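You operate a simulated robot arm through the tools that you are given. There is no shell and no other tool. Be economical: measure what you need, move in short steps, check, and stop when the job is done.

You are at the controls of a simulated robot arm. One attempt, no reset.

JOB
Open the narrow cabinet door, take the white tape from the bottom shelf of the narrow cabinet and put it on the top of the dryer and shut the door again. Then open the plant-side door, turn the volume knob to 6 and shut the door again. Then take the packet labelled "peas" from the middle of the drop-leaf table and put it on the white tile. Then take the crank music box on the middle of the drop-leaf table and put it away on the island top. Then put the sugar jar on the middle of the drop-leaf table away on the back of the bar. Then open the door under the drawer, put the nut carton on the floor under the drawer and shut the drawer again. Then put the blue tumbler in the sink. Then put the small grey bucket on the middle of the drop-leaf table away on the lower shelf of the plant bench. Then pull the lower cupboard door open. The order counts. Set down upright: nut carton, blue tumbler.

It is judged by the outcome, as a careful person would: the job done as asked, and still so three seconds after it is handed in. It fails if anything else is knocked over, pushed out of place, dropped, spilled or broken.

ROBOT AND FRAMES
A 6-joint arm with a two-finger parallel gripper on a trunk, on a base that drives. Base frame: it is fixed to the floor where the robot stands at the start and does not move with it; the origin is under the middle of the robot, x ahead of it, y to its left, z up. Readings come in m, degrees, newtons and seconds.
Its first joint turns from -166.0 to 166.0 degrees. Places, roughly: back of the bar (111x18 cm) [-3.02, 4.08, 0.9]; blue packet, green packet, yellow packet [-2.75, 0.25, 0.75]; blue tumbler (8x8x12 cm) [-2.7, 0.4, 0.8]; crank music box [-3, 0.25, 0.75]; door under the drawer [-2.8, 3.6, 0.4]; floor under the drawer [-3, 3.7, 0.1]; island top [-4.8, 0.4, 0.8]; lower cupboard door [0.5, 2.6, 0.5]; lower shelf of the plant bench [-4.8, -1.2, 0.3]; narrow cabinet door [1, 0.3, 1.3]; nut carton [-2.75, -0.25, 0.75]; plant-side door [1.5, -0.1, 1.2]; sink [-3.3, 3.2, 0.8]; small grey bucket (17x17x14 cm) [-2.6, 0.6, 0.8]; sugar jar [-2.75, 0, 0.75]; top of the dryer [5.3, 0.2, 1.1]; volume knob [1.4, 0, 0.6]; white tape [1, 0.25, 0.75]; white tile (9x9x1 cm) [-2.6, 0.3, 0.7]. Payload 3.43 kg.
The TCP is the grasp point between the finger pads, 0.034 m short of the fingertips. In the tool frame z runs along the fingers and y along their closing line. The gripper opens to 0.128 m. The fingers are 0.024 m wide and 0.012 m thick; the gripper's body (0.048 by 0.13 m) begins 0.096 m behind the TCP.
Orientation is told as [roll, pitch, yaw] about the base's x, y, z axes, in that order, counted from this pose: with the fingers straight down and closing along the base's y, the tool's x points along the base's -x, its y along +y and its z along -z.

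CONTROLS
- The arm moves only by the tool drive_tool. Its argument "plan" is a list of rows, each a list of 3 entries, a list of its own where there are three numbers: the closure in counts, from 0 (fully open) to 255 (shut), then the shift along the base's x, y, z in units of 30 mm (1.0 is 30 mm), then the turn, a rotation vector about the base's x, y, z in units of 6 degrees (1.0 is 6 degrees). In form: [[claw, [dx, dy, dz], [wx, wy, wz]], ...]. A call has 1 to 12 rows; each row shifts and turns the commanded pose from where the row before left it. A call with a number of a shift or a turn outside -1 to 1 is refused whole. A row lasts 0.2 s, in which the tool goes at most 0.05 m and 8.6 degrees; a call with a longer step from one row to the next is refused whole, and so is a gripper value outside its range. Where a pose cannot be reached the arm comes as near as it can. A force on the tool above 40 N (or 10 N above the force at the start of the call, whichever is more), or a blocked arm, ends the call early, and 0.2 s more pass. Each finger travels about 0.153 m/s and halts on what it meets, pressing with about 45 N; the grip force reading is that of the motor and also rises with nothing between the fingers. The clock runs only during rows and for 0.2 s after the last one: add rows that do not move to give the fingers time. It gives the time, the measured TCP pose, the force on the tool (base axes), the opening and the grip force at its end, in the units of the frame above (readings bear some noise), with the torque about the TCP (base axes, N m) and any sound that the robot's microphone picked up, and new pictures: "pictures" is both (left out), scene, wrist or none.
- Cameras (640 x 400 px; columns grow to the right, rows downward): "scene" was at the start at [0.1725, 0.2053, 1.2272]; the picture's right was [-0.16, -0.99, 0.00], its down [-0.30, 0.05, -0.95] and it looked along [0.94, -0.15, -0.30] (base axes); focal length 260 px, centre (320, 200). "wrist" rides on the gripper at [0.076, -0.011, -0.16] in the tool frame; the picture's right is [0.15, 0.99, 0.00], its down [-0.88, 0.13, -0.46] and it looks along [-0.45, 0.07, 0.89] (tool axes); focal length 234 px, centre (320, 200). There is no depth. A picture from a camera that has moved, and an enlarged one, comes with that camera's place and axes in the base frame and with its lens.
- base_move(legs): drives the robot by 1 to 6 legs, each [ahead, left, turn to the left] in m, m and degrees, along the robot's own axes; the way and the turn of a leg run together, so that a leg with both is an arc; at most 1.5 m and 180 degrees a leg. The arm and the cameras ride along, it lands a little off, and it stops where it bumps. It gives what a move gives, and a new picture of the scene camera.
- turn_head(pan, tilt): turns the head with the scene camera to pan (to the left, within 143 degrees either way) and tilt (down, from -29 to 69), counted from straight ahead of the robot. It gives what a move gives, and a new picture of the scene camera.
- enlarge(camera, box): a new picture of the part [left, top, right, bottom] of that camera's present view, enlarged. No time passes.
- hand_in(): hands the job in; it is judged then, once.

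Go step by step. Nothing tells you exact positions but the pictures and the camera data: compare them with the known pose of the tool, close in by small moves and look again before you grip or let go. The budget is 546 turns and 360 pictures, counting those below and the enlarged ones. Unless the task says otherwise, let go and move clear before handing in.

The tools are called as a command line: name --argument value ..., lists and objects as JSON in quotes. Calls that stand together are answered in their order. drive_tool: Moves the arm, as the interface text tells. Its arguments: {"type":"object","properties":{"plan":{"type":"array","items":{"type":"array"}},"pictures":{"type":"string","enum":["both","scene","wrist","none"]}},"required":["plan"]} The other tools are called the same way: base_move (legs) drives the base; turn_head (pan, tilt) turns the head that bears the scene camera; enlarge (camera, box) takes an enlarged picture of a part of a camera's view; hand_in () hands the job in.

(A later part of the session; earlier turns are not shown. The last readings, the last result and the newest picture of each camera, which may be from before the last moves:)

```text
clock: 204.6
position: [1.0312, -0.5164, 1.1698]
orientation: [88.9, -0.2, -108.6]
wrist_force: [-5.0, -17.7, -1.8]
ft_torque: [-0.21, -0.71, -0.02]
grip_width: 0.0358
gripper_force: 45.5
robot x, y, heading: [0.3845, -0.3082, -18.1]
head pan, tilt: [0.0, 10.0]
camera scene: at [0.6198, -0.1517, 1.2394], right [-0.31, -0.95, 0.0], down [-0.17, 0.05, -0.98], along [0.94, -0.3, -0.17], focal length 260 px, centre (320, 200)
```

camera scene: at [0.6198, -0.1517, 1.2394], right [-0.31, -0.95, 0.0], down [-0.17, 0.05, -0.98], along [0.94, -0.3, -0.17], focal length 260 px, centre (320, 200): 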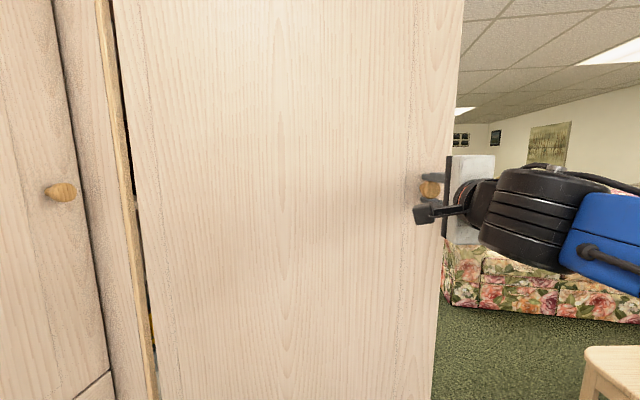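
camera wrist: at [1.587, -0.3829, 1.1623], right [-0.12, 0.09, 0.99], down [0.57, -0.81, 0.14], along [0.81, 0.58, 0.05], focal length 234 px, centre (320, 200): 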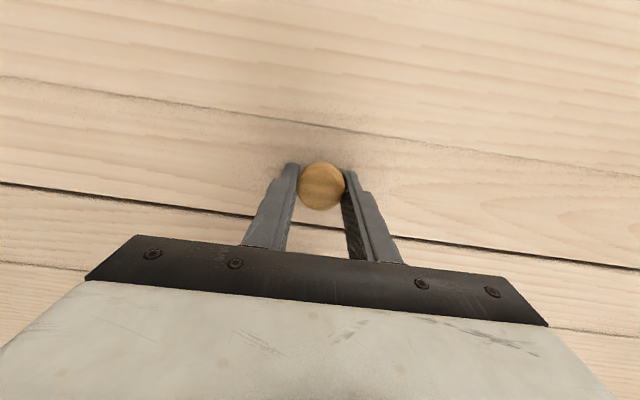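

The door is open about 74°. I'll release, back off and go around the door tip to the cabinet front.

drive_tool --plan '[[0, [0, 0, 0], [0, 0, 0]], [0, [0, 0, 0], [0, 0, 0]], [0, [0, 0, 0], [0, 0, 0]], [0, [0, 0, 0], [0, 0, 0]]]' --pictures "none"

base_move --legs '[[-0.2, 0, 0], [0, -0.45, 0]]'

turn_head --pan -15 --tilt 35

```text
clock: 205.6
position: [1.0326, -0.5159, 1.1692]
orientation: [88.8, -0.1, -108.6]
wrist_force: [0.0, -0.3, 1.5]
ft_torque: [-0.02, -0.04, 0.03]
grip_width: 0.128
gripper_force: 0.0
robot x, y, heading: [0.3858, -0.3058, -17.9]
head pan, tilt: [0.0, 10.0]
```

```text
clock: 209.6
position: [0.701, -0.8861, 1.1706]
orientation: [88.9, 0.0, -108.8]
wrist_force: [-0.9, -0.3, -0.1]
ft_torque: [0.04, 0.01, 0.01]
grip_width: 0.1278
gripper_force: 0.0
robot x, y, heading: [0.0584, -0.6738, -18.4]
head pan, tilt: [0.0, 10.0]
camera scene: at [0.2906, -0.5196, 1.2393], right [-0.31, -0.95, 0.0], down [-0.17, 0.05, -0.98], along [0.94, -0.31, -0.17], focal length 260 px, centre (320, 200)
```

scene: 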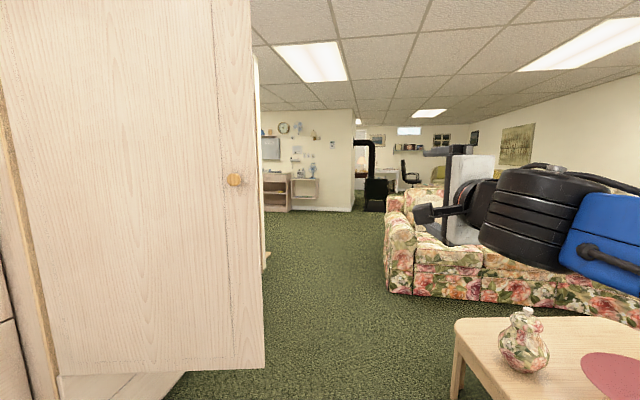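

```text
clock: 210.4
position: [0.7009, -0.8855, 1.1694]
orientation: [88.9, 0.0, -108.8]
wrist_force: [0.0, 0.1, 0.3]
ft_torque: [0.02, 0.01, -0.03]
grip_width: 0.1281
gripper_force: 0.1
robot x, y, heading: [0.0572, -0.6764, -18.1]
head pan, tilt: [-15.0, 35.0]
camera scene: at [0.276, -0.5388, 1.1992], right [-0.55, -0.84, 0.0], down [-0.48, 0.31, -0.82], along [0.69, -0.45, -0.57], focal length 260 px, centre (320, 200)
```

scene: 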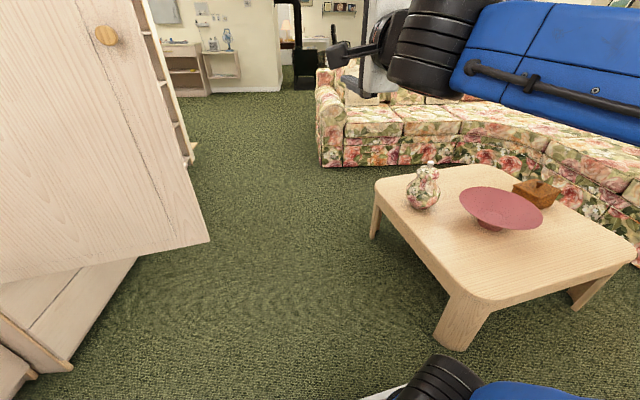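

base_move --legs '[[0.99, 0, 0], [0.52, 0.076, 0], [0, 0, 85]]'

turn_head --pan 0 --tilt 30

```text
clock: 221.8
position: [1.7757, -0.4597, 1.1701]
orientation: [88.9, 0.0, -24.2]
wrist_force: [0.6, 0.1, 0.6]
ft_torque: [0.0, 0.02, 0.02]
grip_width: 0.128
gripper_force: 0.1
robot x, y, heading: [1.503, -1.0825, 66.4]
head pan, tilt: [-15.0, 35.0]
camera scene: at [1.3894, -0.8511, 1.1991], right [0.78, -0.62, 0.0], down [-0.36, -0.45, -0.82], along [0.51, 0.64, -0.57], focal length 260 px, centre (320, 200)
```

scene: 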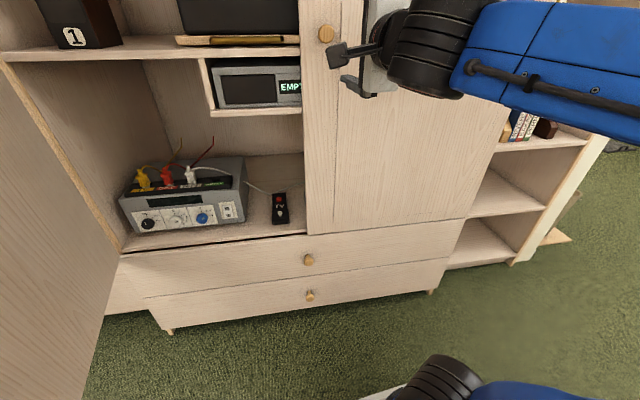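

```text
clock: 222.6
position: [1.7754, -0.4592, 1.1705]
orientation: [89.0, -0.1, -24.1]
wrist_force: [0.2, -0.9, -0.5]
ft_torque: [0.02, -0.01, 0.01]
grip_width: 0.1282
gripper_force: 0.0
robot x, y, heading: [1.5069, -1.0832, 66.3]
head pan, tilt: [0.0, 30.0]
camera scene: at [1.3707, -0.8371, 1.2069], right [0.92, -0.4, 0.0], down [-0.2, -0.46, -0.87], along [0.35, 0.79, -0.5], focal length 260 px, centre (320, 200)
```

scene: 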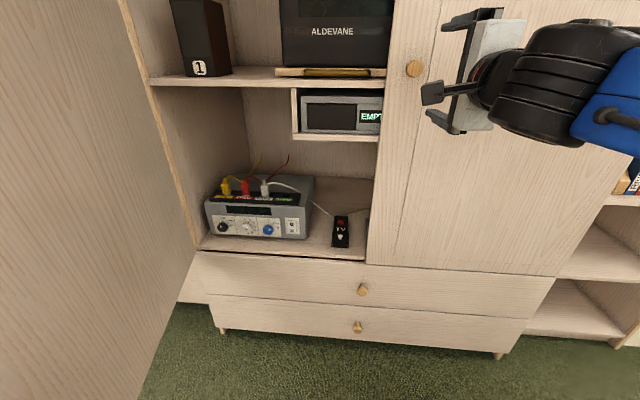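

There's an amplifier on the bottom shelf with several knobs. I'll zoom in.

enlarge --camera "scene" --box '[196, 165, 324, 245]'

```text
5.00 times, centred on (260, 205) of scene
camera zoom: at [1.3707, -0.8371, 1.2069], right [0.92, -0.4, 0.0], down [-0.2, -0.46, -0.87], along [0.35, 0.79, -0.5], focal length 1298 px, centre (620, 175)
```

zoom: 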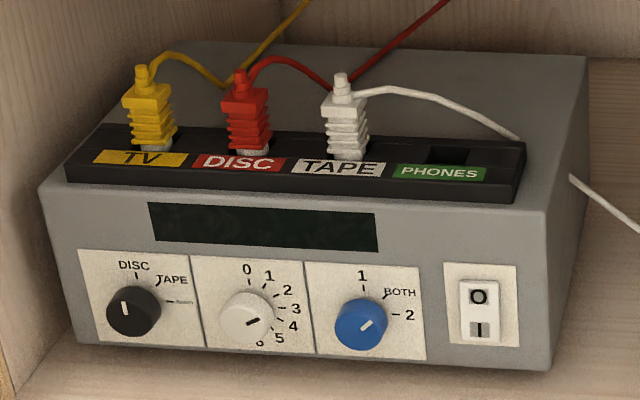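

The volume knob is the white middle one: 0 at the top, 3 at the right, 6 at the bottom, and now at about 3. It's near (1.433, 0.02, 0.61). I'll lower the arm and roll the gripper to close sideways.

drive_tool --plan '[[0, [-0.1, -0.2, -1], [-0.445, -0.995, 0]], [0, [-0.1, -0.2, -1], [-0.445, -0.995, 0]], [0, [-0.1, -0.2, -1], [-0.445, -0.995, 0]], [0, [-0.1, -0.2, -1], [-0.445, -0.995, 0]], [0, [0, 0, -1], [-0.445, -0.995, 0]], [0, [0, 0, -1], [-0.445, -0.995, 0]], [0, [0, 0, -1], [-0.445, -0.995, 0]], [0, [0, 0, -1], [-0.445, -0.995, 0]], [0, [0, 0, -1], [-0.445, -0.995, 0]], [0, [0, 0, -1], [-0.445, -0.995, 0]], [0, [0, 0, -1], [-0.445, -0.995, 0]], [0, [0, 0, -1], [-0.445, -0.995, 0]]]' --pictures "none"

drive_tool --plan '[[120, [0, 0, -1], [-0.445, -0.995, 0]], [120, [0, 0, -1], [-0.34, -0.756, 0]], [120, [0, 0, 0], [0, 0, 0]]]'

```text
clock: 225.2
position: [1.7556, -0.4192, 0.9326]
orientation: [88.9, -78.7, -24.1]
wrist_force: [-0.5, 0.3, -0.8]
ft_torque: [0.04, 0.0, -0.02]
grip_width: 0.1279
gripper_force: 0.0
out of reach, approached as far as the arm can: row 7, 8, 9, 10, 11, 12
robot x, y, heading: [1.5043, -1.0817, 66.5]
head pan, tilt: [0.0, 30.0]
```

```text
clock: 226.0
position: [1.751, -0.3906, 0.9135]
orientation: [-89.1, -89.9, 153.7]
wrist_force: [0.1, 0.0, -0.2]
ft_torque: [-0.02, 0.03, 0.0]
grip_width: 0.0676
gripper_force: 0.1
out of reach, approached as far as the arm can: row 1, 2
robot x, y, heading: [1.5017, -1.0777, 66.6]
head pan, tilt: [0.0, 30.0]
camera scene: at [1.3707, -0.837, 1.2069], right [0.92, -0.4, 0.0], down [-0.2, -0.46, -0.87], along [0.35, 0.79, -0.5], focal length 260 px, centre (320, 200)
camera wrist: at [1.6944, -0.5394, 0.8368], right [-0.89, 0.42, -0.15], down [-0.31, -0.36, 0.88], along [0.32, 0.83, 0.45], focal length 234 px, centre (320, 200)
```

scene: 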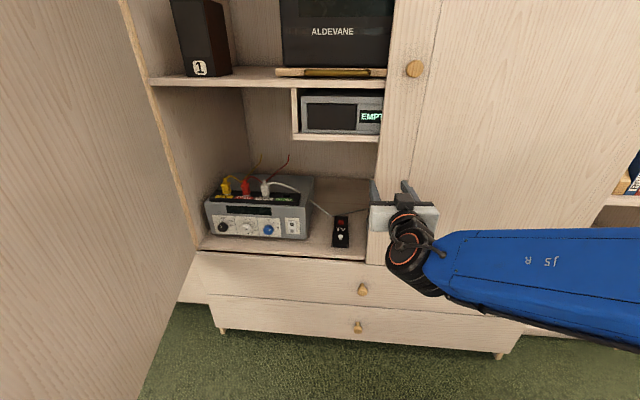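
wrist: 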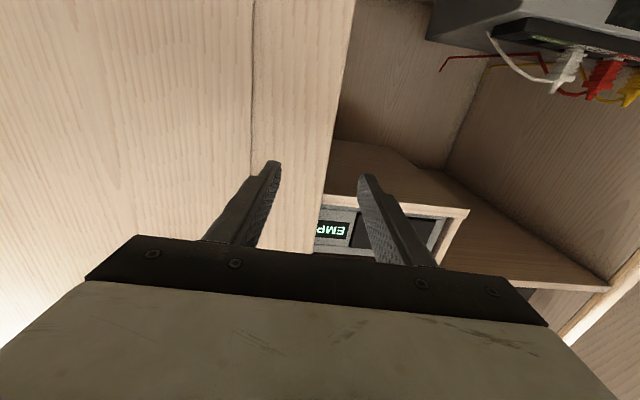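

The arm can't fold that close at low height, so I'll give it more distance and try again further out.

base_move --legs '[[-0.16, -0.2, 0]]'

drive_tool --plan '[[120, [0.3, 0.6, -0.9], [0, 0, 0]], [120, [0.3, 0.6, -0.9], [0, 0, 0]], [120, [0.3, 0.6, -0.9], [0, 0, 0]], [120, [0.3, 0.6, -0.9], [0, 0, 0]], [120, [0.2, 0.4, -0.9], [0, 0, 0]], [120, [0.2, 0.4, -0.9], [0, 0, 0]], [120, [0, 0, -0.9], [0, 0, 0]], [120, [0, 0, -0.9], [0, 0, 0]]]' --pictures "scene"

```text
clock: 227.9
position: [1.8744, -0.6239, 0.9131]
orientation: [-82.2, -89.9, 146.9]
wrist_force: [-0.4, -0.3, 0.1]
ft_torque: [0.01, 0.01, 0.02]
grip_width: 0.0676
gripper_force: 0.1
robot x, y, heading: [1.6269, -1.3192, 66.4]
head pan, tilt: [0.0, 30.0]
camera scene: at [1.4946, -1.0711, 1.2069], right [0.92, -0.4, 0.0], down [-0.2, -0.46, -0.87], along [0.35, 0.79, -0.5], focal length 260 px, centre (320, 200)
```

scene: 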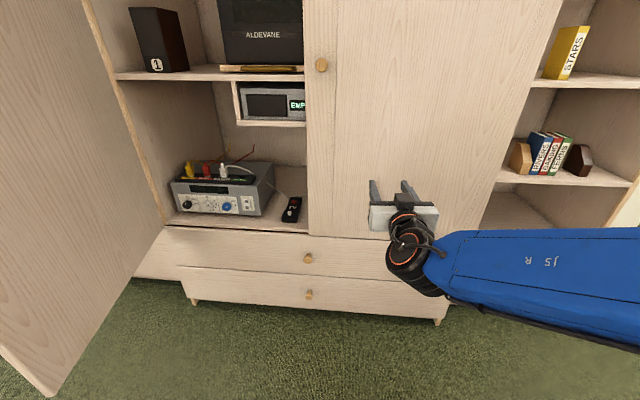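

```text
clock: 229.7
position: [1.9214, -0.49, 0.7209]
orientation: [-71.8, -89.8, 136.6]
wrist_force: [0.1, -0.1, 0.7]
ft_torque: [-0.03, 0.01, 0.0]
grip_width: 0.0678
gripper_force: 0.0
out of reach, approached as far as the arm can: row 1, 2, 3, 5, 7, 8
robot x, y, heading: [1.6277, -1.3158, 66.3]
head pan, tilt: [0.0, 30.0]
camera scene: at [1.4947, -1.0713, 1.2069], right [0.92, -0.4, 0.0], down [-0.2, -0.46, -0.87], along [0.35, 0.79, -0.5], focal length 260 px, centre (320, 200)
```

scene: 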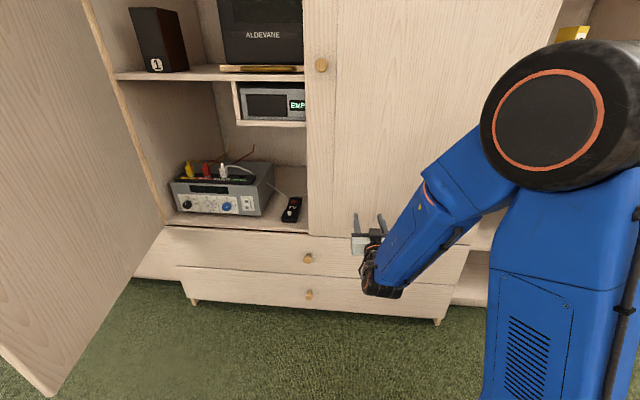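

drive_tool --plan '[[120, [0.2, 0.5, -0.7], [0, 0, 0]], [120, [0.2, 0.5, -0.7], [0, 0, 0]], [120, [0.1, 0.3, -0.7], [0, 0, 0]], [120, [0, 0, -0.7], [0, 0, 0]], [120, [0, 0, -0.7], [0, 0, 0]]]' --pictures "none"

```text
clock: 230.9
position: [1.9217, -0.4339, 0.6477]
orientation: [-75.1, -88.7, 139.3]
wrist_force: [-0.5, 0.1, 0.2]
ft_torque: [0.03, 0.0, 0.02]
grip_width: 0.0676
gripper_force: 0.0
out of reach, approached as far as the arm can: row 3, 4, 5
robot x, y, heading: [1.6293, -1.3126, 66.4]
head pan, tilt: [0.0, 30.0]
```

Reachable at about 0.93 m and beyond. I'll retract, reposition the base so the arm can come in nearly square to the knob, and then extend.

drive_tool --plan '[[120, [-0.17, -0.5, 1], [0, 0, 0]], [120, [-0.17, -0.5, 1], [0, 0, 0]], [120, [-0.17, -0.5, 1], [0, 0, 0]], [120, [-0.17, -0.5, 1], [0, 0, 0]], [120, [-0.17, -0.5, 1], [0, 0, 0]], [120, [-0.17, -0.5, 1], [0, 0, 0]], [120, [-0.17, -0.5, 1], [0, 0, 0]], [120, [-0.17, -0.5, 1], [0, 0, 0]], [120, [-0.17, -0.5, 1], [0, 0, 0]], [120, [-0.17, -0.5, 1], [0, 0, 0]], [120, [-0.17, -0.5, 1], [0, 0, 0]]]' --pictures "none"

base_move --legs '[[0.18, 0.48, 0], [0, 0, 4]]'

```text
clock: 233.3
position: [1.8654, -0.5986, 0.9757]
orientation: [-59.8, -89.9, 124.5]
wrist_force: [0.0, -0.1, 0.2]
ft_torque: [-0.01, 0.0, -0.01]
grip_width: 0.0679
gripper_force: 0.1
robot x, y, heading: [1.6276, -1.3125, 66.6]
head pan, tilt: [0.0, 30.0]
```

```text
clock: 234.1
position: [1.8593, -0.5931, 0.9755]
orientation: [-68.7, -89.9, 133.8]
wrist_force: [-0.4, -0.6, -0.4]
ft_torque: [0.0, 0.04, 0.0]
grip_width: 0.0681
gripper_force: 0.2
robot x, y, heading: [1.6241, -1.3124, 66.5]
head pan, tilt: [0.0, 30.0]
stopped in leg 1: the robot was blocked; the commanded pose is now the measured one
camera scene: at [1.4913, -1.0686, 1.2069], right [0.92, -0.39, 0.0], down [-0.2, -0.46, -0.87], along [0.34, 0.8, -0.5], focal length 260 px, centre (320, 200)
```

scene: 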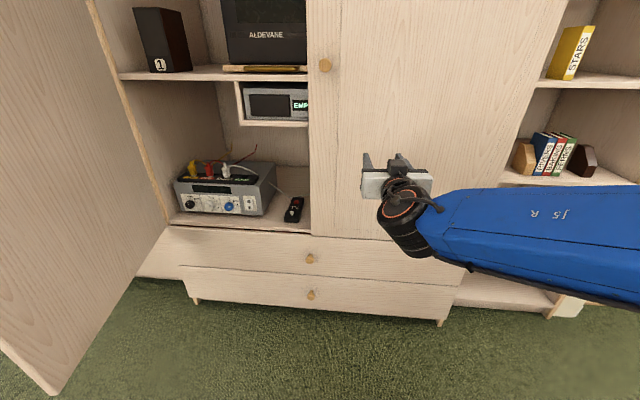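

The base was blocked, possibly by the table corner. I'll look down-left behind.

turn_head --pan 100 --tilt 50

```text
clock: 235.8
position: [1.8584, -0.5941, 0.9766]
orientation: [-73.7, -90.0, 138.7]
wrist_force: [-0.5, 0.4, -0.2]
ft_torque: [0.02, 0.01, 0.01]
grip_width: 0.0678
gripper_force: 0.2
robot x, y, heading: [1.625, -1.3103, 66.8]
head pan, tilt: [100.0, 50.0]
camera scene: at [1.3807, -1.1341, 1.1774], right [0.23, 0.97, 0.0], down [0.75, -0.18, -0.64], along [-0.63, 0.15, -0.77], focal length 260 px, centre (320, 200)
```

scene: 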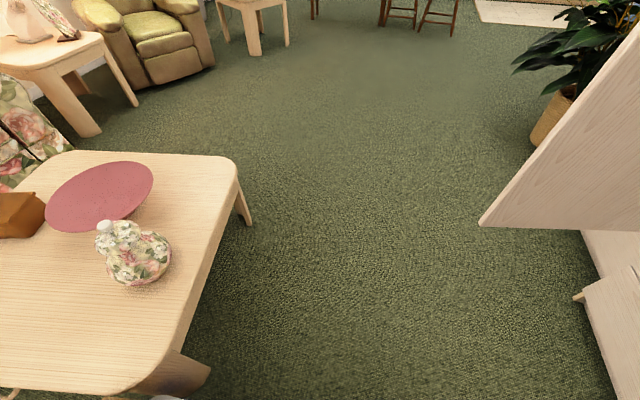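

base_move --legs '[[0.18, 0, 0], [0, 0.5, 0]]'

turn_head --pan 0 --tilt 30

```text
clock: 239.8
position: [1.4743, -0.2401, 0.9749]
orientation: [-75.1, -90.0, 140.2]
wrist_force: [-0.1, 0.0, 0.4]
ft_torque: [0.0, -0.01, -0.01]
grip_width: 0.0677
gripper_force: 0.1
robot x, y, heading: [1.2443, -0.9567, 66.6]
head pan, tilt: [100.0, 50.0]
camera scene: at [0.9947, -0.7793, 1.1774], right [0.23, 0.97, 0.0], down [0.75, -0.18, -0.64], along [-0.63, 0.15, -0.77], focal length 260 px, centre (320, 200)
```

scene: 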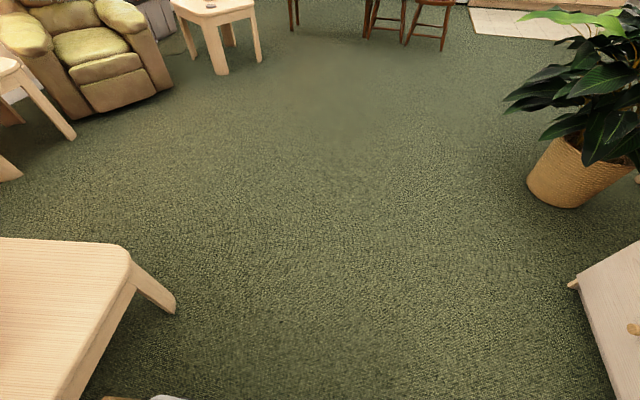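

```text
clock: 241.6
position: [1.4744, -0.2399, 0.9765]
orientation: [-73.5, -89.9, 138.5]
wrist_force: [0.0, -0.1, 0.2]
ft_torque: [0.03, 0.0, 0.01]
grip_width: 0.068
gripper_force: 0.0
robot x, y, heading: [1.2433, -0.9552, 66.9]
head pan, tilt: [0.0, 30.0]
camera scene: at [1.1053, -0.7139, 1.2069], right [0.92, -0.39, 0.0], down [-0.2, -0.46, -0.87], along [0.34, 0.8, -0.5], focal length 260 px, centre (320, 200)
```

scene: 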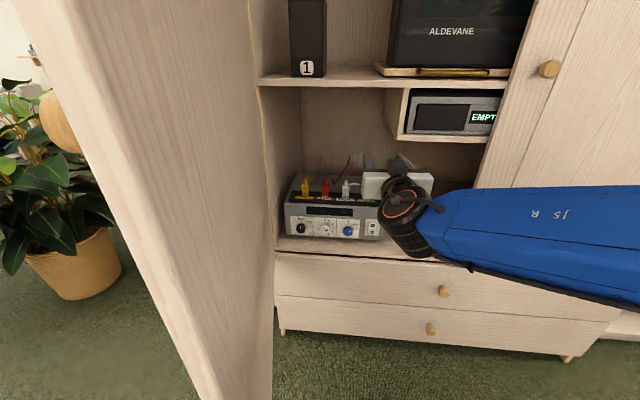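

enlarge --camera "scene" --box '[270, 165, 398, 245]'

```text
5.00 times, centred on (334, 205) of scene
camera zoom: at [1.1053, -0.7139, 1.2069], right [0.92, -0.39, 0.0], down [-0.2, -0.46, -0.87], along [0.34, 0.8, -0.5], focal length 1298 px, centre (250, 175)
```

zoom: 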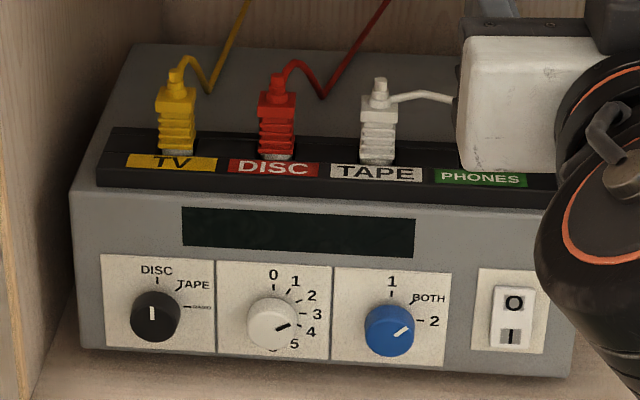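

The knob face centre triangulates to (1.433, 0.022, 0.608). I'll back up slightly for reach, then descend to a pre-grasp in front of it.

base_move --legs '[[-0.06, 0, 0]]'

drive_tool --plan '[[120, [-0.167, 0.587, -0.913], [0, 0, -0.5]], [120, [-0.167, 0.587, -0.913], [0, 0, 0]], [120, [-0.167, 0.587, -0.913], [0, 0, 0]], [120, [-0.167, 0.587, -0.913], [0, 0, 0]], [120, [-0.167, 0.587, -0.913], [0, 0, 0]], [120, [-0.167, 0.587, -0.913], [0, 0, 0]], [120, [-0.167, 0.587, -0.913], [0, 0, 0]], [120, [-0.167, 0.587, -0.913], [0, 0, 0]], [120, [-0.167, 0.587, -0.913], [0, 0, 0]], [120, [-0.167, 0.587, -0.913], [0, 0, 0]], [120, [-0.167, 0.587, -0.913], [0, 0, 0]]]'

```text
clock: 242.6
position: [1.4494, -0.2937, 0.9755]
orientation: [-74.3, -89.9, 139.2]
wrist_force: [-0.2, -0.5, 0.3]
ft_torque: [0.02, 0.03, 0.0]
grip_width: 0.068
gripper_force: 0.0
robot x, y, heading: [1.2143, -1.0128, 66.7]
head pan, tilt: [0.0, 30.0]
camera scene: at [1.0822, -0.7678, 1.2069], right [0.92, -0.4, 0.0], down [-0.2, -0.46, -0.87], along [0.34, 0.8, -0.5], focal length 260 px, centre (320, 200)
```

scene: 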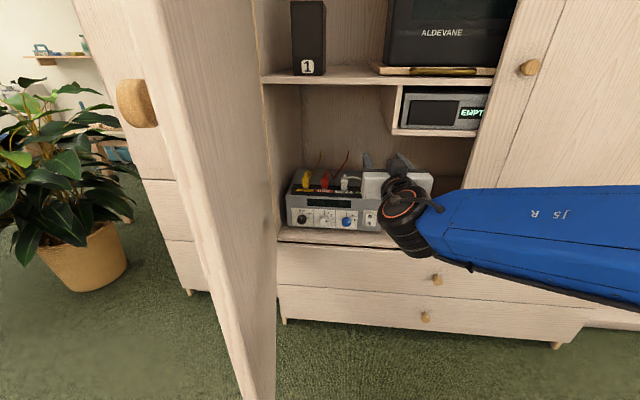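

```text
clock: 245.0
position: [1.3983, -0.1003, 0.6748]
orientation: [-109.5, -89.9, 171.5]
wrist_force: [-0.1, -1.0, 0.6]
ft_torque: [-0.01, 0.02, -0.04]
grip_width: 0.0677
gripper_force: 0.2
robot x, y, heading: [1.2149, -1.0117, 66.4]
head pan, tilt: [0.0, 30.0]
camera scene: at [1.0823, -0.7679, 1.2069], right [0.92, -0.4, 0.0], down [-0.2, -0.46, -0.87], along [0.34, 0.8, -0.5], focal length 260 px, centre (320, 200)
camera wrist: at [1.3345, -0.2459, 0.5988], right [-0.87, 0.46, -0.15], down [-0.33, -0.34, 0.88], along [0.36, 0.82, 0.45], focal length 234 px, centre (320, 200)
```

scene: 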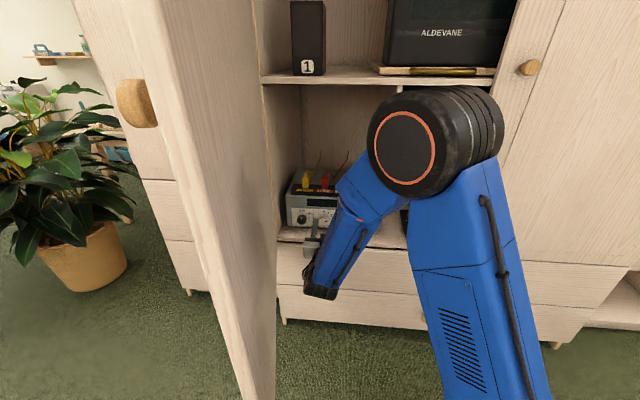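
wrist: 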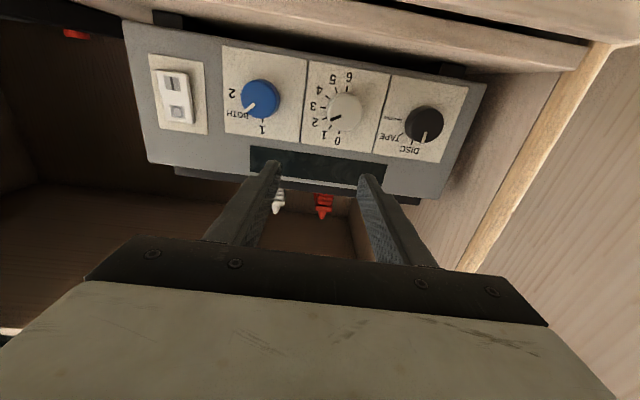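

enlarge --camera "wrist" --box '[296, 60, 396, 160]'

```text
4.00 times, centred on (346, 110) of wrist
camera zoom: at [1.3345, -0.2459, 0.5988], right [-0.87, 0.46, -0.15], down [-0.33, -0.34, 0.88], along [0.36, 0.82, 0.45], focal length 937 px, centre (216, 560)
```

zoom: 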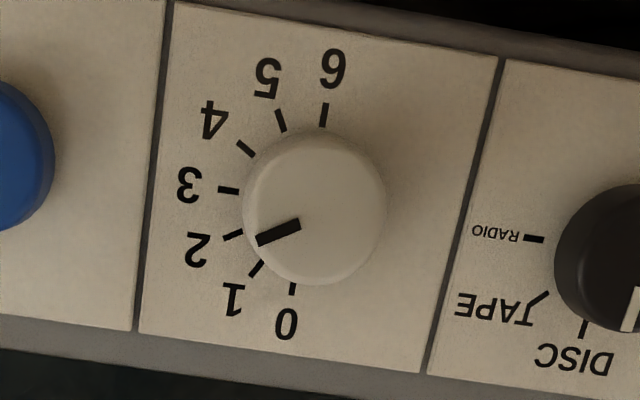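

The pointer is at 2, so it needs +120° clockwise. I'll align with the knob axis and look.

drive_tool --plan '[[120, [0, 0.5, -0.6], [0, 0, 0]], [120, [0, 0.5, -0.6], [0, 0, 0]], [120, [0, 0.5, -0.4], [0, 0, 0]]]' --pictures "wrist"

```text
clock: 245.8
position: [1.3967, -0.055, 0.626]
orientation: [-77.0, -89.9, 139.0]
wrist_force: [0.4, -0.7, -0.4]
ft_torque: [-0.03, 0.01, -0.02]
grip_width: 0.0675
gripper_force: 0.0
robot x, y, heading: [1.2167, -1.0115, 66.7]
head pan, tilt: [0.0, 30.0]
camera wrist: at [1.3337, -0.2015, 0.551], right [-0.87, 0.46, -0.15], down [-0.33, -0.34, 0.88], along [0.36, 0.82, 0.45], focal length 234 px, centre (320, 200)
```

wrist: 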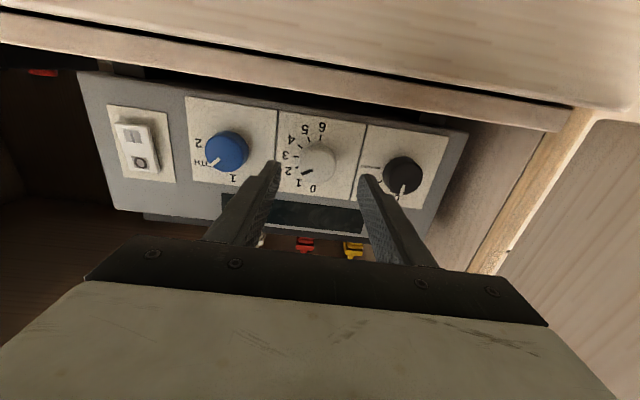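

drive_tool --plan '[[120, [0.24, 0.46, -0.03], [0, 0, 0]], [120, [0.24, 0.46, -0.03], [0, 0, 0]], [120, [0.24, 0.46, -0.03], [0, 0, 0]]]' --pictures "wrist"

```text
clock: 246.6
position: [1.416, -0.0152, 0.6241]
orientation: [-73.6, -89.9, 135.6]
wrist_force: [-6.1, -12.3, 0.2]
ft_torque: [0.01, -0.05, -0.68]
grip_width: 0.0682
gripper_force: 0.5
robot x, y, heading: [1.2144, -1.0123, 66.7]
head pan, tilt: [0.0, 30.0]
camera wrist: at [1.3543, -0.1613, 0.5489], right [-0.87, 0.46, -0.15], down [-0.33, -0.34, 0.88], along [0.36, 0.82, 0.45], focal length 234 px, centre (320, 200)
```

wrist: 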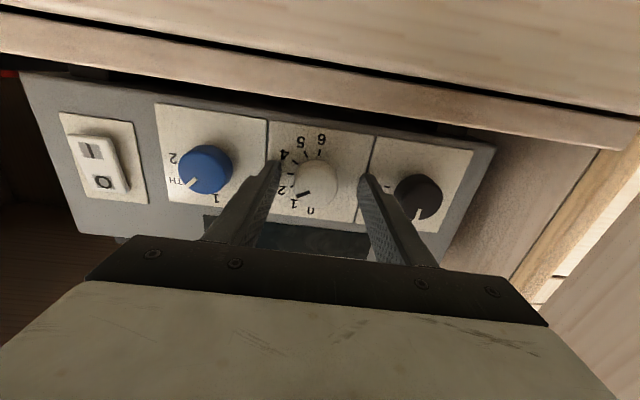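

The fingertips touch the panel around the knob. I'll back off a hair and close on it.

drive_tool --plan '[[120, [-0.06, -0.12, 0], [0, 0, 0]], [170, [0, 0, 0], [0, 0, 0]], [255, [0, 0, 0], [0, 0, 0]], [255, [0, 0, 0], [0, 0, 0]], [255, [0, 0, 0], [0, 0, 0]]]' --pictures "wrist"

```text
clock: 247.7
position: [1.4201, -0.0186, 0.624]
orientation: [-68.1, -90.0, 129.7]
wrist_force: [1.2, -3.9, 3.8]
ft_torque: [-0.04, 0.07, -0.06]
grip_width: 0.0371
gripper_force: 45.4
robot x, y, heading: [1.2171, -1.0106, 66.6]
head pan, tilt: [0.0, 30.0]
stopped in row 5: the force on the tool passed its limit (the readings are from after the stop); the commanded pose is now the measured one
camera wrist: at [1.355, -0.1652, 0.5487], right [-0.87, 0.47, -0.15], down [-0.33, -0.34, 0.88], along [0.36, 0.82, 0.45], focal length 234 px, centre (320, 200)
```

wrist: 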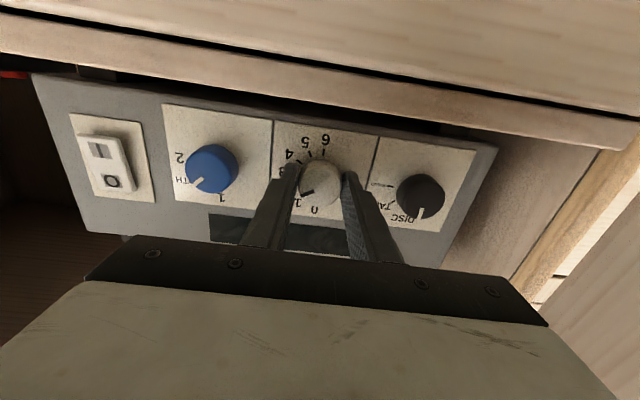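

Gripped at 37 mm. I'll turn clockwise as seen from the front.

drive_tool --plan '[[255, [0, 0, 0], [0.47, 0.883, 0]], [255, [0, 0, 0], [0.47, 0.883, 0]], [255, [0, 0, 0], [0.47, 0.883, 0]], [255, [0, 0, 0], [0.47, 0.883, 0]], [255, [0, 0, 0], [0.47, 0.883, 0]]]' --pictures "wrist"

```text
clock: 248.9
position: [1.4199, -0.0194, 0.624]
orientation: [88.8, -84.2, -27.2]
wrist_force: [3.3, -29.5, 3.1]
ft_torque: [0.08, -0.03, -0.47]
grip_width: 0.0372
gripper_force: 45.3
out of reach, approached as far as the arm can: row 2, 3, 4, 5
robot x, y, heading: [1.2197, -1.0096, 66.5]
head pan, tilt: [0.0, 30.0]
camera wrist: at [1.3478, -0.1614, 0.5482], right [-0.88, 0.47, -0.04], down [-0.25, -0.38, 0.89], along [0.41, 0.79, 0.45], focal length 234 px, centre (320, 200)
```

wrist: 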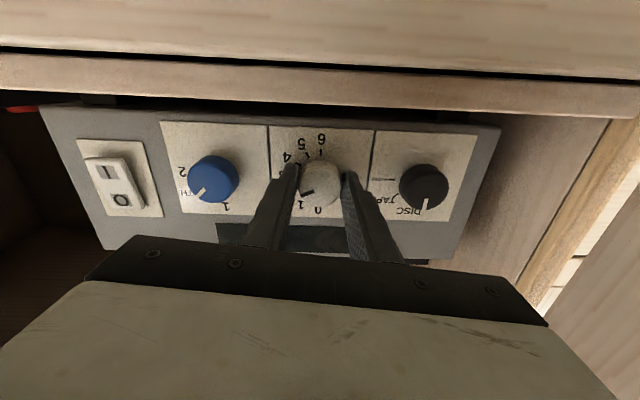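

The wrist reached its roll limit after about 6°. I'll release, roll back the other way, and turn in two strokes.

drive_tool --plan '[[120, [0, 0, 0], [0, 0, 0]], [120, [0, 0, 0], [0, 0, 0]], [120, [0, 0, 0], [-0.47, -0.883, 0]], [120, [0, 0, 0], [-0.47, -0.883, 0]], [120, [0, 0, 0], [-0.47, -0.883, 0]], [120, [0, 0, 0], [-0.47, -0.883, 0]], [120, [0, 0, 0], [-0.47, -0.883, 0]], [120, [0, 0, 0], [-0.47, -0.883, 0]]]' --pictures "wrist"

```text
clock: 250.7
position: [1.4185, -0.0193, 0.6238]
orientation: [-90.2, -59.6, 151.8]
wrist_force: [-0.3, -0.2, -0.8]
ft_torque: [0.01, 0.01, 0.0]
grip_width: 0.0677
gripper_force: 0.1
robot x, y, heading: [1.2139, -1.0095, 67.0]
head pan, tilt: [0.0, 30.0]
camera wrist: at [1.3869, -0.182, 0.5641], right [-0.69, 0.37, -0.63], down [-0.71, -0.14, 0.69], along [0.17, 0.92, 0.36], focal length 234 px, centre (320, 200)
```

wrist: 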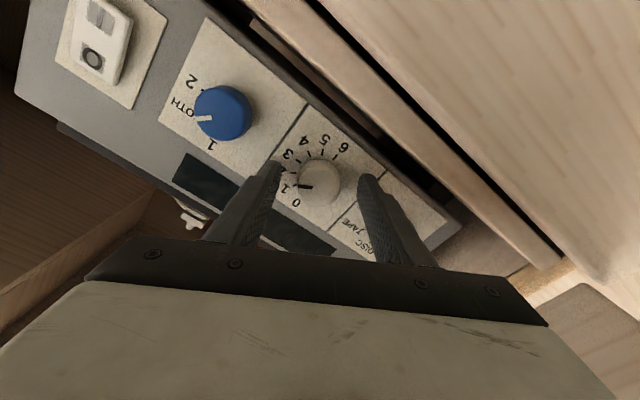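

drive_tool --plan '[[120, [0, 0, 0], [-0.47, -0.883, 0]], [120, [0, 0, 0], [-0.47, -0.883, 0]], [120, [0, 0, 0], [-0.47, -0.883, 0]], [120, [0, 0, 0], [-0.47, -0.883, 0]], [120, [0, 0, 0], [-0.47, -0.883, 0]], [120, [0, 0, 0], [-0.47, -0.883, 0]]]' --pictures "wrist"

```text
clock: 252.1
position: [1.4191, -0.018, 0.623]
orientation: [-90.3, -23.7, 151.9]
wrist_force: [-0.1, -1.1, -0.1]
ft_torque: [-0.01, 0.0, 0.03]
grip_width: 0.0679
gripper_force: 0.1
robot x, y, heading: [1.2172, -1.0121, 66.7]
head pan, tilt: [0.0, 30.0]
camera wrist: at [1.4103, -0.1936, 0.6024], right [-0.23, 0.13, -0.96], down [-0.97, 0.0, 0.23], along [0.03, 0.99, 0.12], focal length 234 px, centre (320, 200)
```

wrist: 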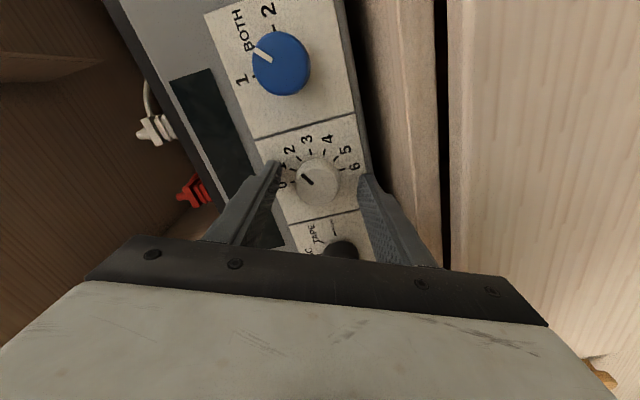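

Now grip and turn +66°.

drive_tool --plan '[[170, [0, 0, 0], [0, 0, 0]], [255, [0, 0, 0], [0, 0, 0]], [255, [0, 0, 0], [0, 0, 0]]]' --pictures "none"

drive_tool --plan '[[255, [0, 0, 0], [0.47, 0.883, 0]], [255, [0, 0, 0], [0.47, 0.883, 0]], [255, [0, 0, 0], [0.47, 0.883, 0]], [255, [0, 0, 0], [0.47, 0.883, 0]], [255, [0, 0, 0], [0.47, 0.883, 0]], [255, [0, 0, 0], [0.47, 0.883, 0]], [255, [0, 0, 0], [0.47, 0.883, 0]], [255, [0, 0, 0], [0.47, 0.883, 0]], [255, [0, 0, 0], [0.47, 0.883, 0]], [255, [0, 0, 0], [0.47, 0.883, 0]], [255, [0, 0, 0], [0.47, 0.883, 0]]]' --pictures "wrist"

```text
clock: 252.9
position: [1.419, -0.0173, 0.624]
orientation: [-90.5, -23.9, 151.8]
wrist_force: [5.5, 0.9, 19.2]
ft_torque: [0.61, -0.28, -0.29]
grip_width: 0.0366
gripper_force: 45.0
robot x, y, heading: [1.2169, -1.0082, 67.0]
head pan, tilt: [0.0, 30.0]
```

```text
clock: 255.3
position: [1.4194, -0.0184, 0.6245]
orientation: [-45.2, -89.9, 107.0]
wrist_force: [22.0, 14.5, 27.8]
ft_torque: [0.69, -0.39, -0.29]
grip_width: 0.0372
gripper_force: 45.4
robot x, y, heading: [1.2126, -1.0141, 66.7]
head pan, tilt: [0.0, 30.0]
camera wrist: at [1.3548, -0.1652, 0.5489], right [-0.87, 0.47, -0.15], down [-0.33, -0.34, 0.88], along [0.36, 0.82, 0.45], focal length 234 px, centre (320, 200)
```

wrist: 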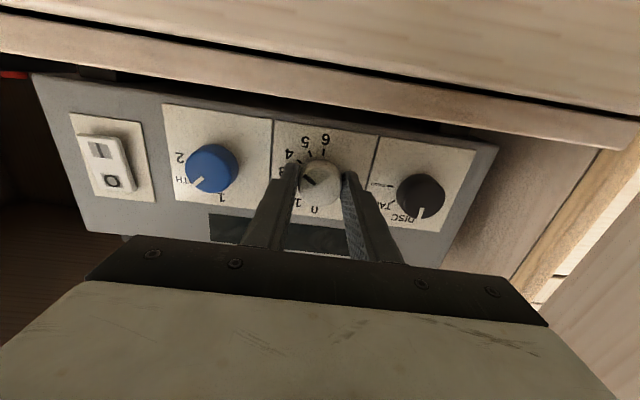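

The pointer is now near 4. Second stroke.

drive_tool --plan '[[120, [0, 0, 0], [0, 0, 0]], [120, [0, 0, 0], [-0.47, -0.883, 0]], [120, [0, 0, 0], [-0.47, -0.883, 0]], [120, [0, 0, 0], [-0.47, -0.883, 0]], [120, [0, 0, 0], [-0.47, -0.883, 0]], [120, [0, 0, 0], [-0.47, -0.883, 0]], [120, [0, 0, 0], [-0.47, -0.883, 0]], [120, [0, 0, 0], [-0.47, -0.883, 0]], [120, [0, 0, 0], [-0.47, -0.883, 0]], [120, [0, 0, 0], [-0.47, -0.883, 0]], [120, [0, 0, 0], [-0.47, -0.883, 0]], [120, [0, 0, 0], [-0.47, -0.883, 0]]]' --pictures "none"

enlarge --camera "wrist" --box '[260, 130, 380, 230]'

```text
clock: 257.9
position: [1.4181, -0.0195, 0.6241]
orientation: [-90.2, -23.8, 151.9]
wrist_force: [-0.1, -0.2, 0.2]
ft_torque: [-0.02, 0.0, -0.02]
grip_width: 0.0675
gripper_force: 0.1
robot x, y, heading: [1.2164, -1.0142, 66.6]
head pan, tilt: [0.0, 30.0]
```

```text
4.00 times, centred on (320, 180) of wrist
camera zoom: at [1.4098, -0.195, 0.6028], right [-0.23, 0.13, -0.96], down [-0.97, 0.0, 0.23], along [0.03, 0.99, 0.12], focal length 937 px, centre (320, 280)
```

zoom: 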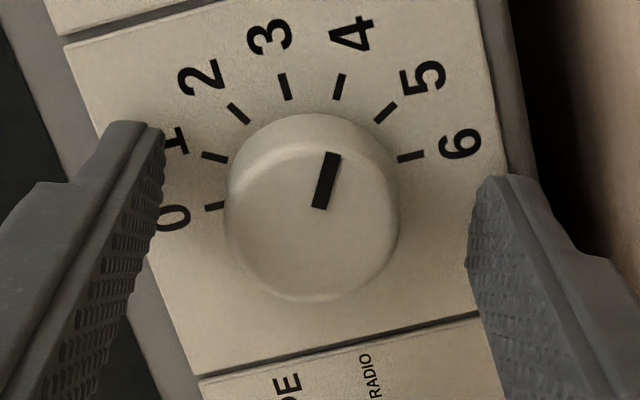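

The pointer is at 4, so I'll turn a further 60°.

drive_tool --plan '[[170, [0, 0, 0], [0, 0, 0]], [255, [0, 0, 0], [0, 0, 0]], [255, [0, 0, 0], [0, 0, 0]]]' --pictures "none"

drive_tool --plan '[[255, [0, 0, 0], [0.47, 0.883, 0]], [255, [0, 0, 0], [0.47, 0.883, 0]], [255, [0, 0, 0], [0.47, 0.883, 0]], [255, [0, 0, 0], [0.47, 0.883, 0]], [255, [0, 0, 0], [0.47, 0.883, 0]], [255, [0, 0, 0], [0.47, 0.883, 0]], [255, [0, 0, 0], [0.47, 0.883, 0]], [255, [0, 0, 0], [0.47, 0.883, 0]], [255, [0, 0, 0], [0.47, 0.883, 0]], [255, [0, 0, 0], [0.47, 0.883, 0]]]' --pictures "none"

drive_tool --plan '[[120, [0, 0, 0], [0, 0, 0]], [120, [0, 0, 0], [0, 0, 0]], [120, [-0.24, -0.46, 0.1], [0, 0, 0]], [120, [-0.24, -0.46, 0.1], [0, 0, 0]], [120, [-0.24, -0.46, 0.2], [0, 0, 0]], [120, [-0.24, -0.46, 0.3], [0, 0, 0]]]' --pictures "none"

enlarge --camera "wrist" --box '[250, 80, 400, 200]'

```text
clock: 258.7
position: [1.4183, -0.0198, 0.6241]
orientation: [-90.5, -23.8, 151.9]
wrist_force: [6.4, -3.7, 14.5]
ft_torque: [0.45, -0.24, -0.33]
grip_width: 0.0377
gripper_force: 45.0
robot x, y, heading: [1.223, -1.0083, 66.9]
head pan, tilt: [0.0, 30.0]
```

```text
clock: 260.9
position: [1.4187, -0.0191, 0.625]
orientation: [-90.3, -84.0, 151.9]
wrist_force: [5.4, -25.7, 23.5]
ft_torque: [0.56, -1.02, -0.43]
grip_width: 0.0369
gripper_force: 44.8
robot x, y, heading: [1.2162, -1.012, 66.7]
head pan, tilt: [0.0, 30.0]
```

```text
clock: 262.3
position: [1.3882, -0.0725, 0.6448]
orientation: [-89.2, -83.9, 150.7]
wrist_force: [-0.3, 0.5, -0.1]
ft_torque: [0.01, 0.02, -0.03]
grip_width: 0.0678
gripper_force: 0.1
robot x, y, heading: [1.2191, -1.0137, 66.7]
head pan, tilt: [0.0, 30.0]
```

```text
3.33 times, centred on (325, 140) of wrist
camera zoom: at [1.3307, -0.2235, 0.5706], right [-0.85, 0.46, -0.25], down [-0.41, -0.29, 0.86], along [0.32, 0.84, 0.44], focal length 781 px, centre (303, 400)
```

zoom: 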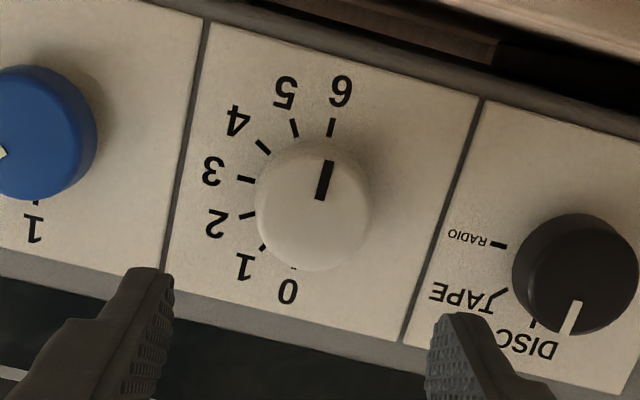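

The volume is at 6. I'll retract along the approach path.

drive_tool --plan '[[120, [0.1, -0.6, 0.3], [0, 0, 0]], [120, [0.167, -0.587, 0.913], [0, 0, 0]], [120, [0.167, -0.587, 0.913], [0, 0, 0]], [120, [0.167, -0.587, 0.913], [0, 0, 0]], [120, [0.167, -0.587, 0.913], [0, 0, 0]], [120, [0.167, -0.587, 0.913], [0, 0, 0]], [120, [0.167, -0.587, 0.913], [0, 0, 0]], [120, [0.167, -0.587, 0.913], [0, 0, 0]], [120, [0.167, -0.587, 0.913], [0, 0, 0]], [120, [0.167, -0.587, 0.913], [0, 0, 0]], [120, [0.167, -0.587, 0.913], [0, 0, 0]], [120, [0.167, -0.3, 0.913], [0, 0, 0]]]' --pictures "scene"

```text
clock: 264.9
position: [1.4461, -0.2757, 0.9552]
orientation: [-89.4, -83.9, 151.0]
wrist_force: [0.7, -0.4, -0.8]
ft_torque: [0.02, 0.0, -0.03]
grip_width: 0.068
gripper_force: 0.1
robot x, y, heading: [1.2178, -1.013, 66.6]
head pan, tilt: [0.0, 30.0]
camera scene: at [1.0827, -0.7677, 1.2069], right [0.92, -0.4, 0.0], down [-0.2, -0.46, -0.87], along [0.34, 0.8, -0.5], focal length 260 px, centre (320, 200)
```

scene: 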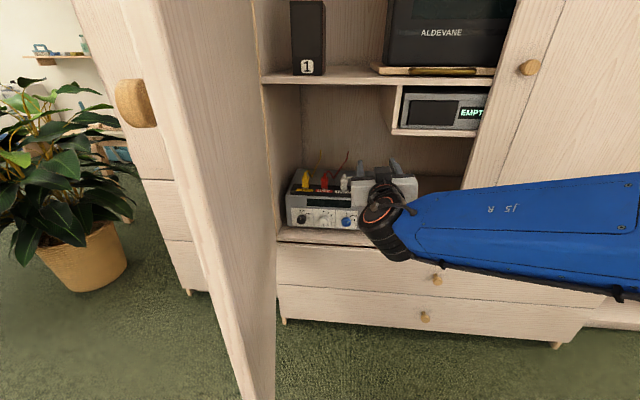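

Now I'll go around to the outside of this door to push it shut.

base_move --legs '[[0, 0, -87], [-0.223, -0.025, 0], [-0.908, 0.01, 0], [0, 0, 48]]'

drive_tool --plan '[[255, [0, 0, 0.5], [0, 0, 0]], [255, [0, 0, 0.5], [0, 0, 0]], [255, [0, 0, 0.5], [0, 0, 0]]]' --pictures "scene"

```text
clock: 276.9
position: [0.7699, -0.2026, 0.9545]
orientation: [-89.5, -83.8, 113.9]
wrist_force: [-0.7, -0.1, -0.2]
ft_torque: [0.01, 0.0, -0.03]
grip_width: 0.068
gripper_force: 0.1
robot x, y, heading: [0.1384, -0.6499, 28.9]
head pan, tilt: [0.0, 30.0]
camera scene: at [0.1816, -0.3732, 1.2069], right [0.49, -0.87, 0.0], down [-0.44, -0.25, -0.87], along [0.75, 0.43, -0.5], focal length 260 px, centre (320, 200)
```

scene: 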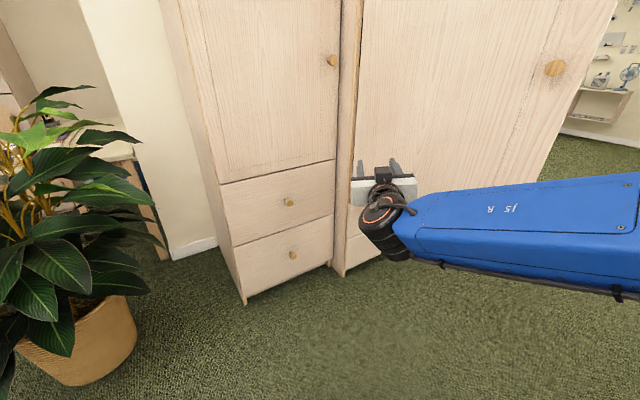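

```text
clock: 277.7
position: [0.7697, -0.2022, 0.9994]
orientation: [-89.3, -83.8, 113.8]
wrist_force: [0.4, 0.4, 0.1]
ft_torque: [0.0, -0.02, 0.04]
grip_width: 0.0001
gripper_force: 33.0
robot x, y, heading: [0.1399, -0.6472, 29.5]
head pan, tilt: [0.0, 30.0]
camera scene: at [0.1816, -0.3732, 1.2069], right [0.49, -0.87, 0.0], down [-0.44, -0.25, -0.87], along [0.75, 0.43, -0.5], focal length 260 px, centre (320, 200)
```

scene: 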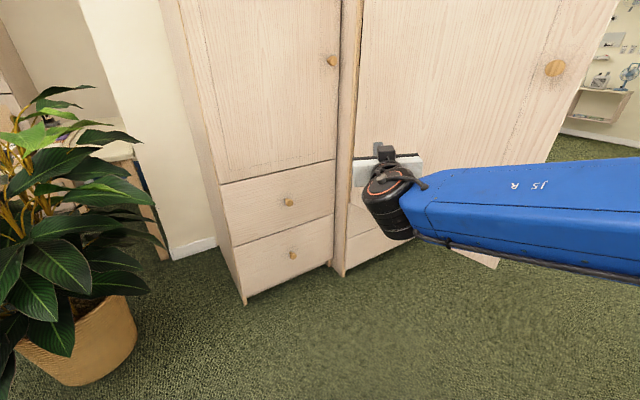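

base_move --legs '[[0.153, -0.198, 0], [0.5, -0.095, 0]]'

```text
clock: 282.3
position: [1.5076, -0.1529, 0.9995]
orientation: [-89.5, -83.8, 112.9]
wrist_force: [-9.4, -8.4, 3.3]
ft_torque: [0.17, -0.19, 0.02]
grip_width: 0.0001
gripper_force: 33.7
robot x, y, heading: [0.8718, -0.585, 28.3]
head pan, tilt: [0.0, 30.0]
stopped in leg 2: the force on the tool passed its limit (the readings are from after the stop); the commanded pose is now the measured one
camera scene: at [0.9179, -0.3104, 1.207], right [0.47, -0.88, 0.0], down [-0.44, -0.24, -0.87], along [0.76, 0.41, -0.5], focal length 260 px, centre (320, 200)
```

scene: 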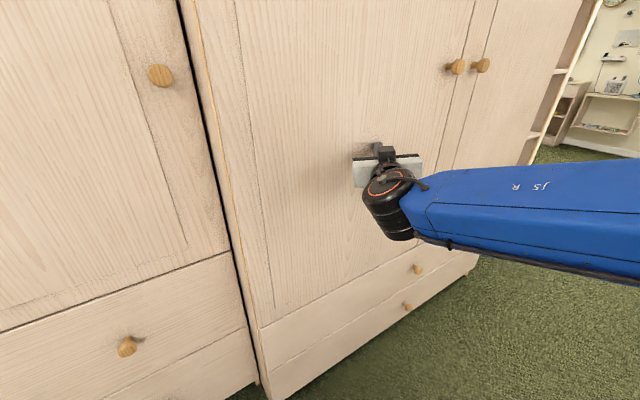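

drive_tool --plan '[[255, [0.15, 0.3, 0], [0, 0, 0]], [255, [0.15, 0.3, 0], [0, 0, 0]], [255, [0.15, 0.3, 0], [0, 0, 0]]]' --pictures "none"

base_move --legs '[[-0.4, 0, 0]]'

enlarge --camera "scene" --box '[300, 20, 600, 207]'

```text
clock: 282.6
position: [1.5092, -0.1548, 1.0]
orientation: [-89.9, -83.9, 113.1]
wrist_force: [-17.5, -16.6, 4.2]
ft_torque: [0.24, -0.31, -0.01]
grip_width: 0.0
gripper_force: 32.5
robot x, y, heading: [0.8725, -0.5826, 28.3]
head pan, tilt: [0.0, 30.0]
stopped in row 1: the force on the tool passed its limit (the readings are from after the stop); the commanded pose is now the measured one
```

```text
clock: 285.1
position: [1.1555, -0.3376, 0.9976]
orientation: [-88.6, -83.9, 112.4]
wrist_force: [-0.2, -0.4, 0.6]
ft_torque: [0.01, 0.02, -0.01]
grip_width: 0.0001
gripper_force: 33.3
robot x, y, heading: [0.5205, -0.775, 28.6]
head pan, tilt: [0.0, 30.0]
camera scene: at [0.5649, -0.5004, 1.2069], right [0.48, -0.88, 0.0], down [-0.44, -0.24, -0.87], along [0.76, 0.42, -0.5], focal length 260 px, centre (320, 200)
```

scene: 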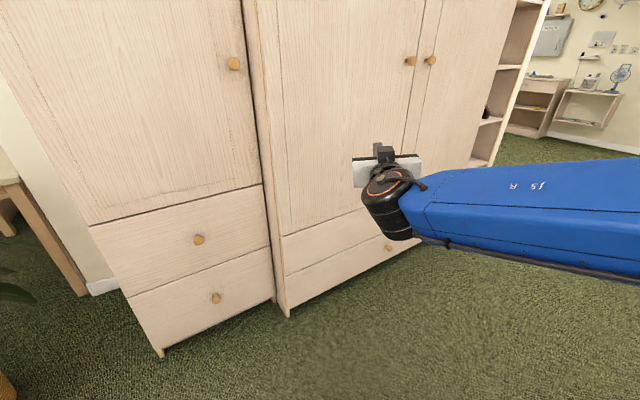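

```text
2.13 times, centred on (450, 114) of scene
camera zoom: at [0.5649, -0.5004, 1.2069], right [0.48, -0.88, 0.0], down [-0.44, -0.24, -0.87], along [0.76, 0.42, -0.5], focal length 554 px, centre (43, 384)
```

zoom: 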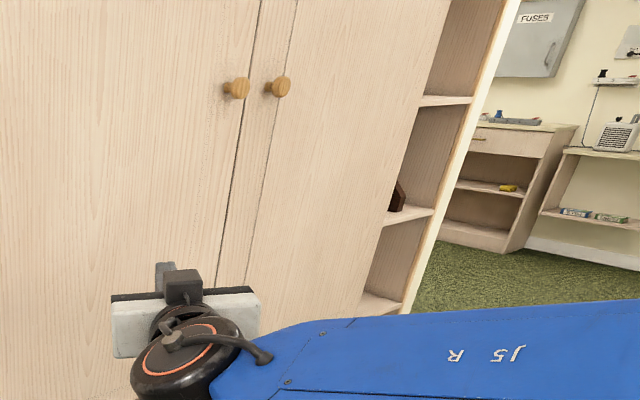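

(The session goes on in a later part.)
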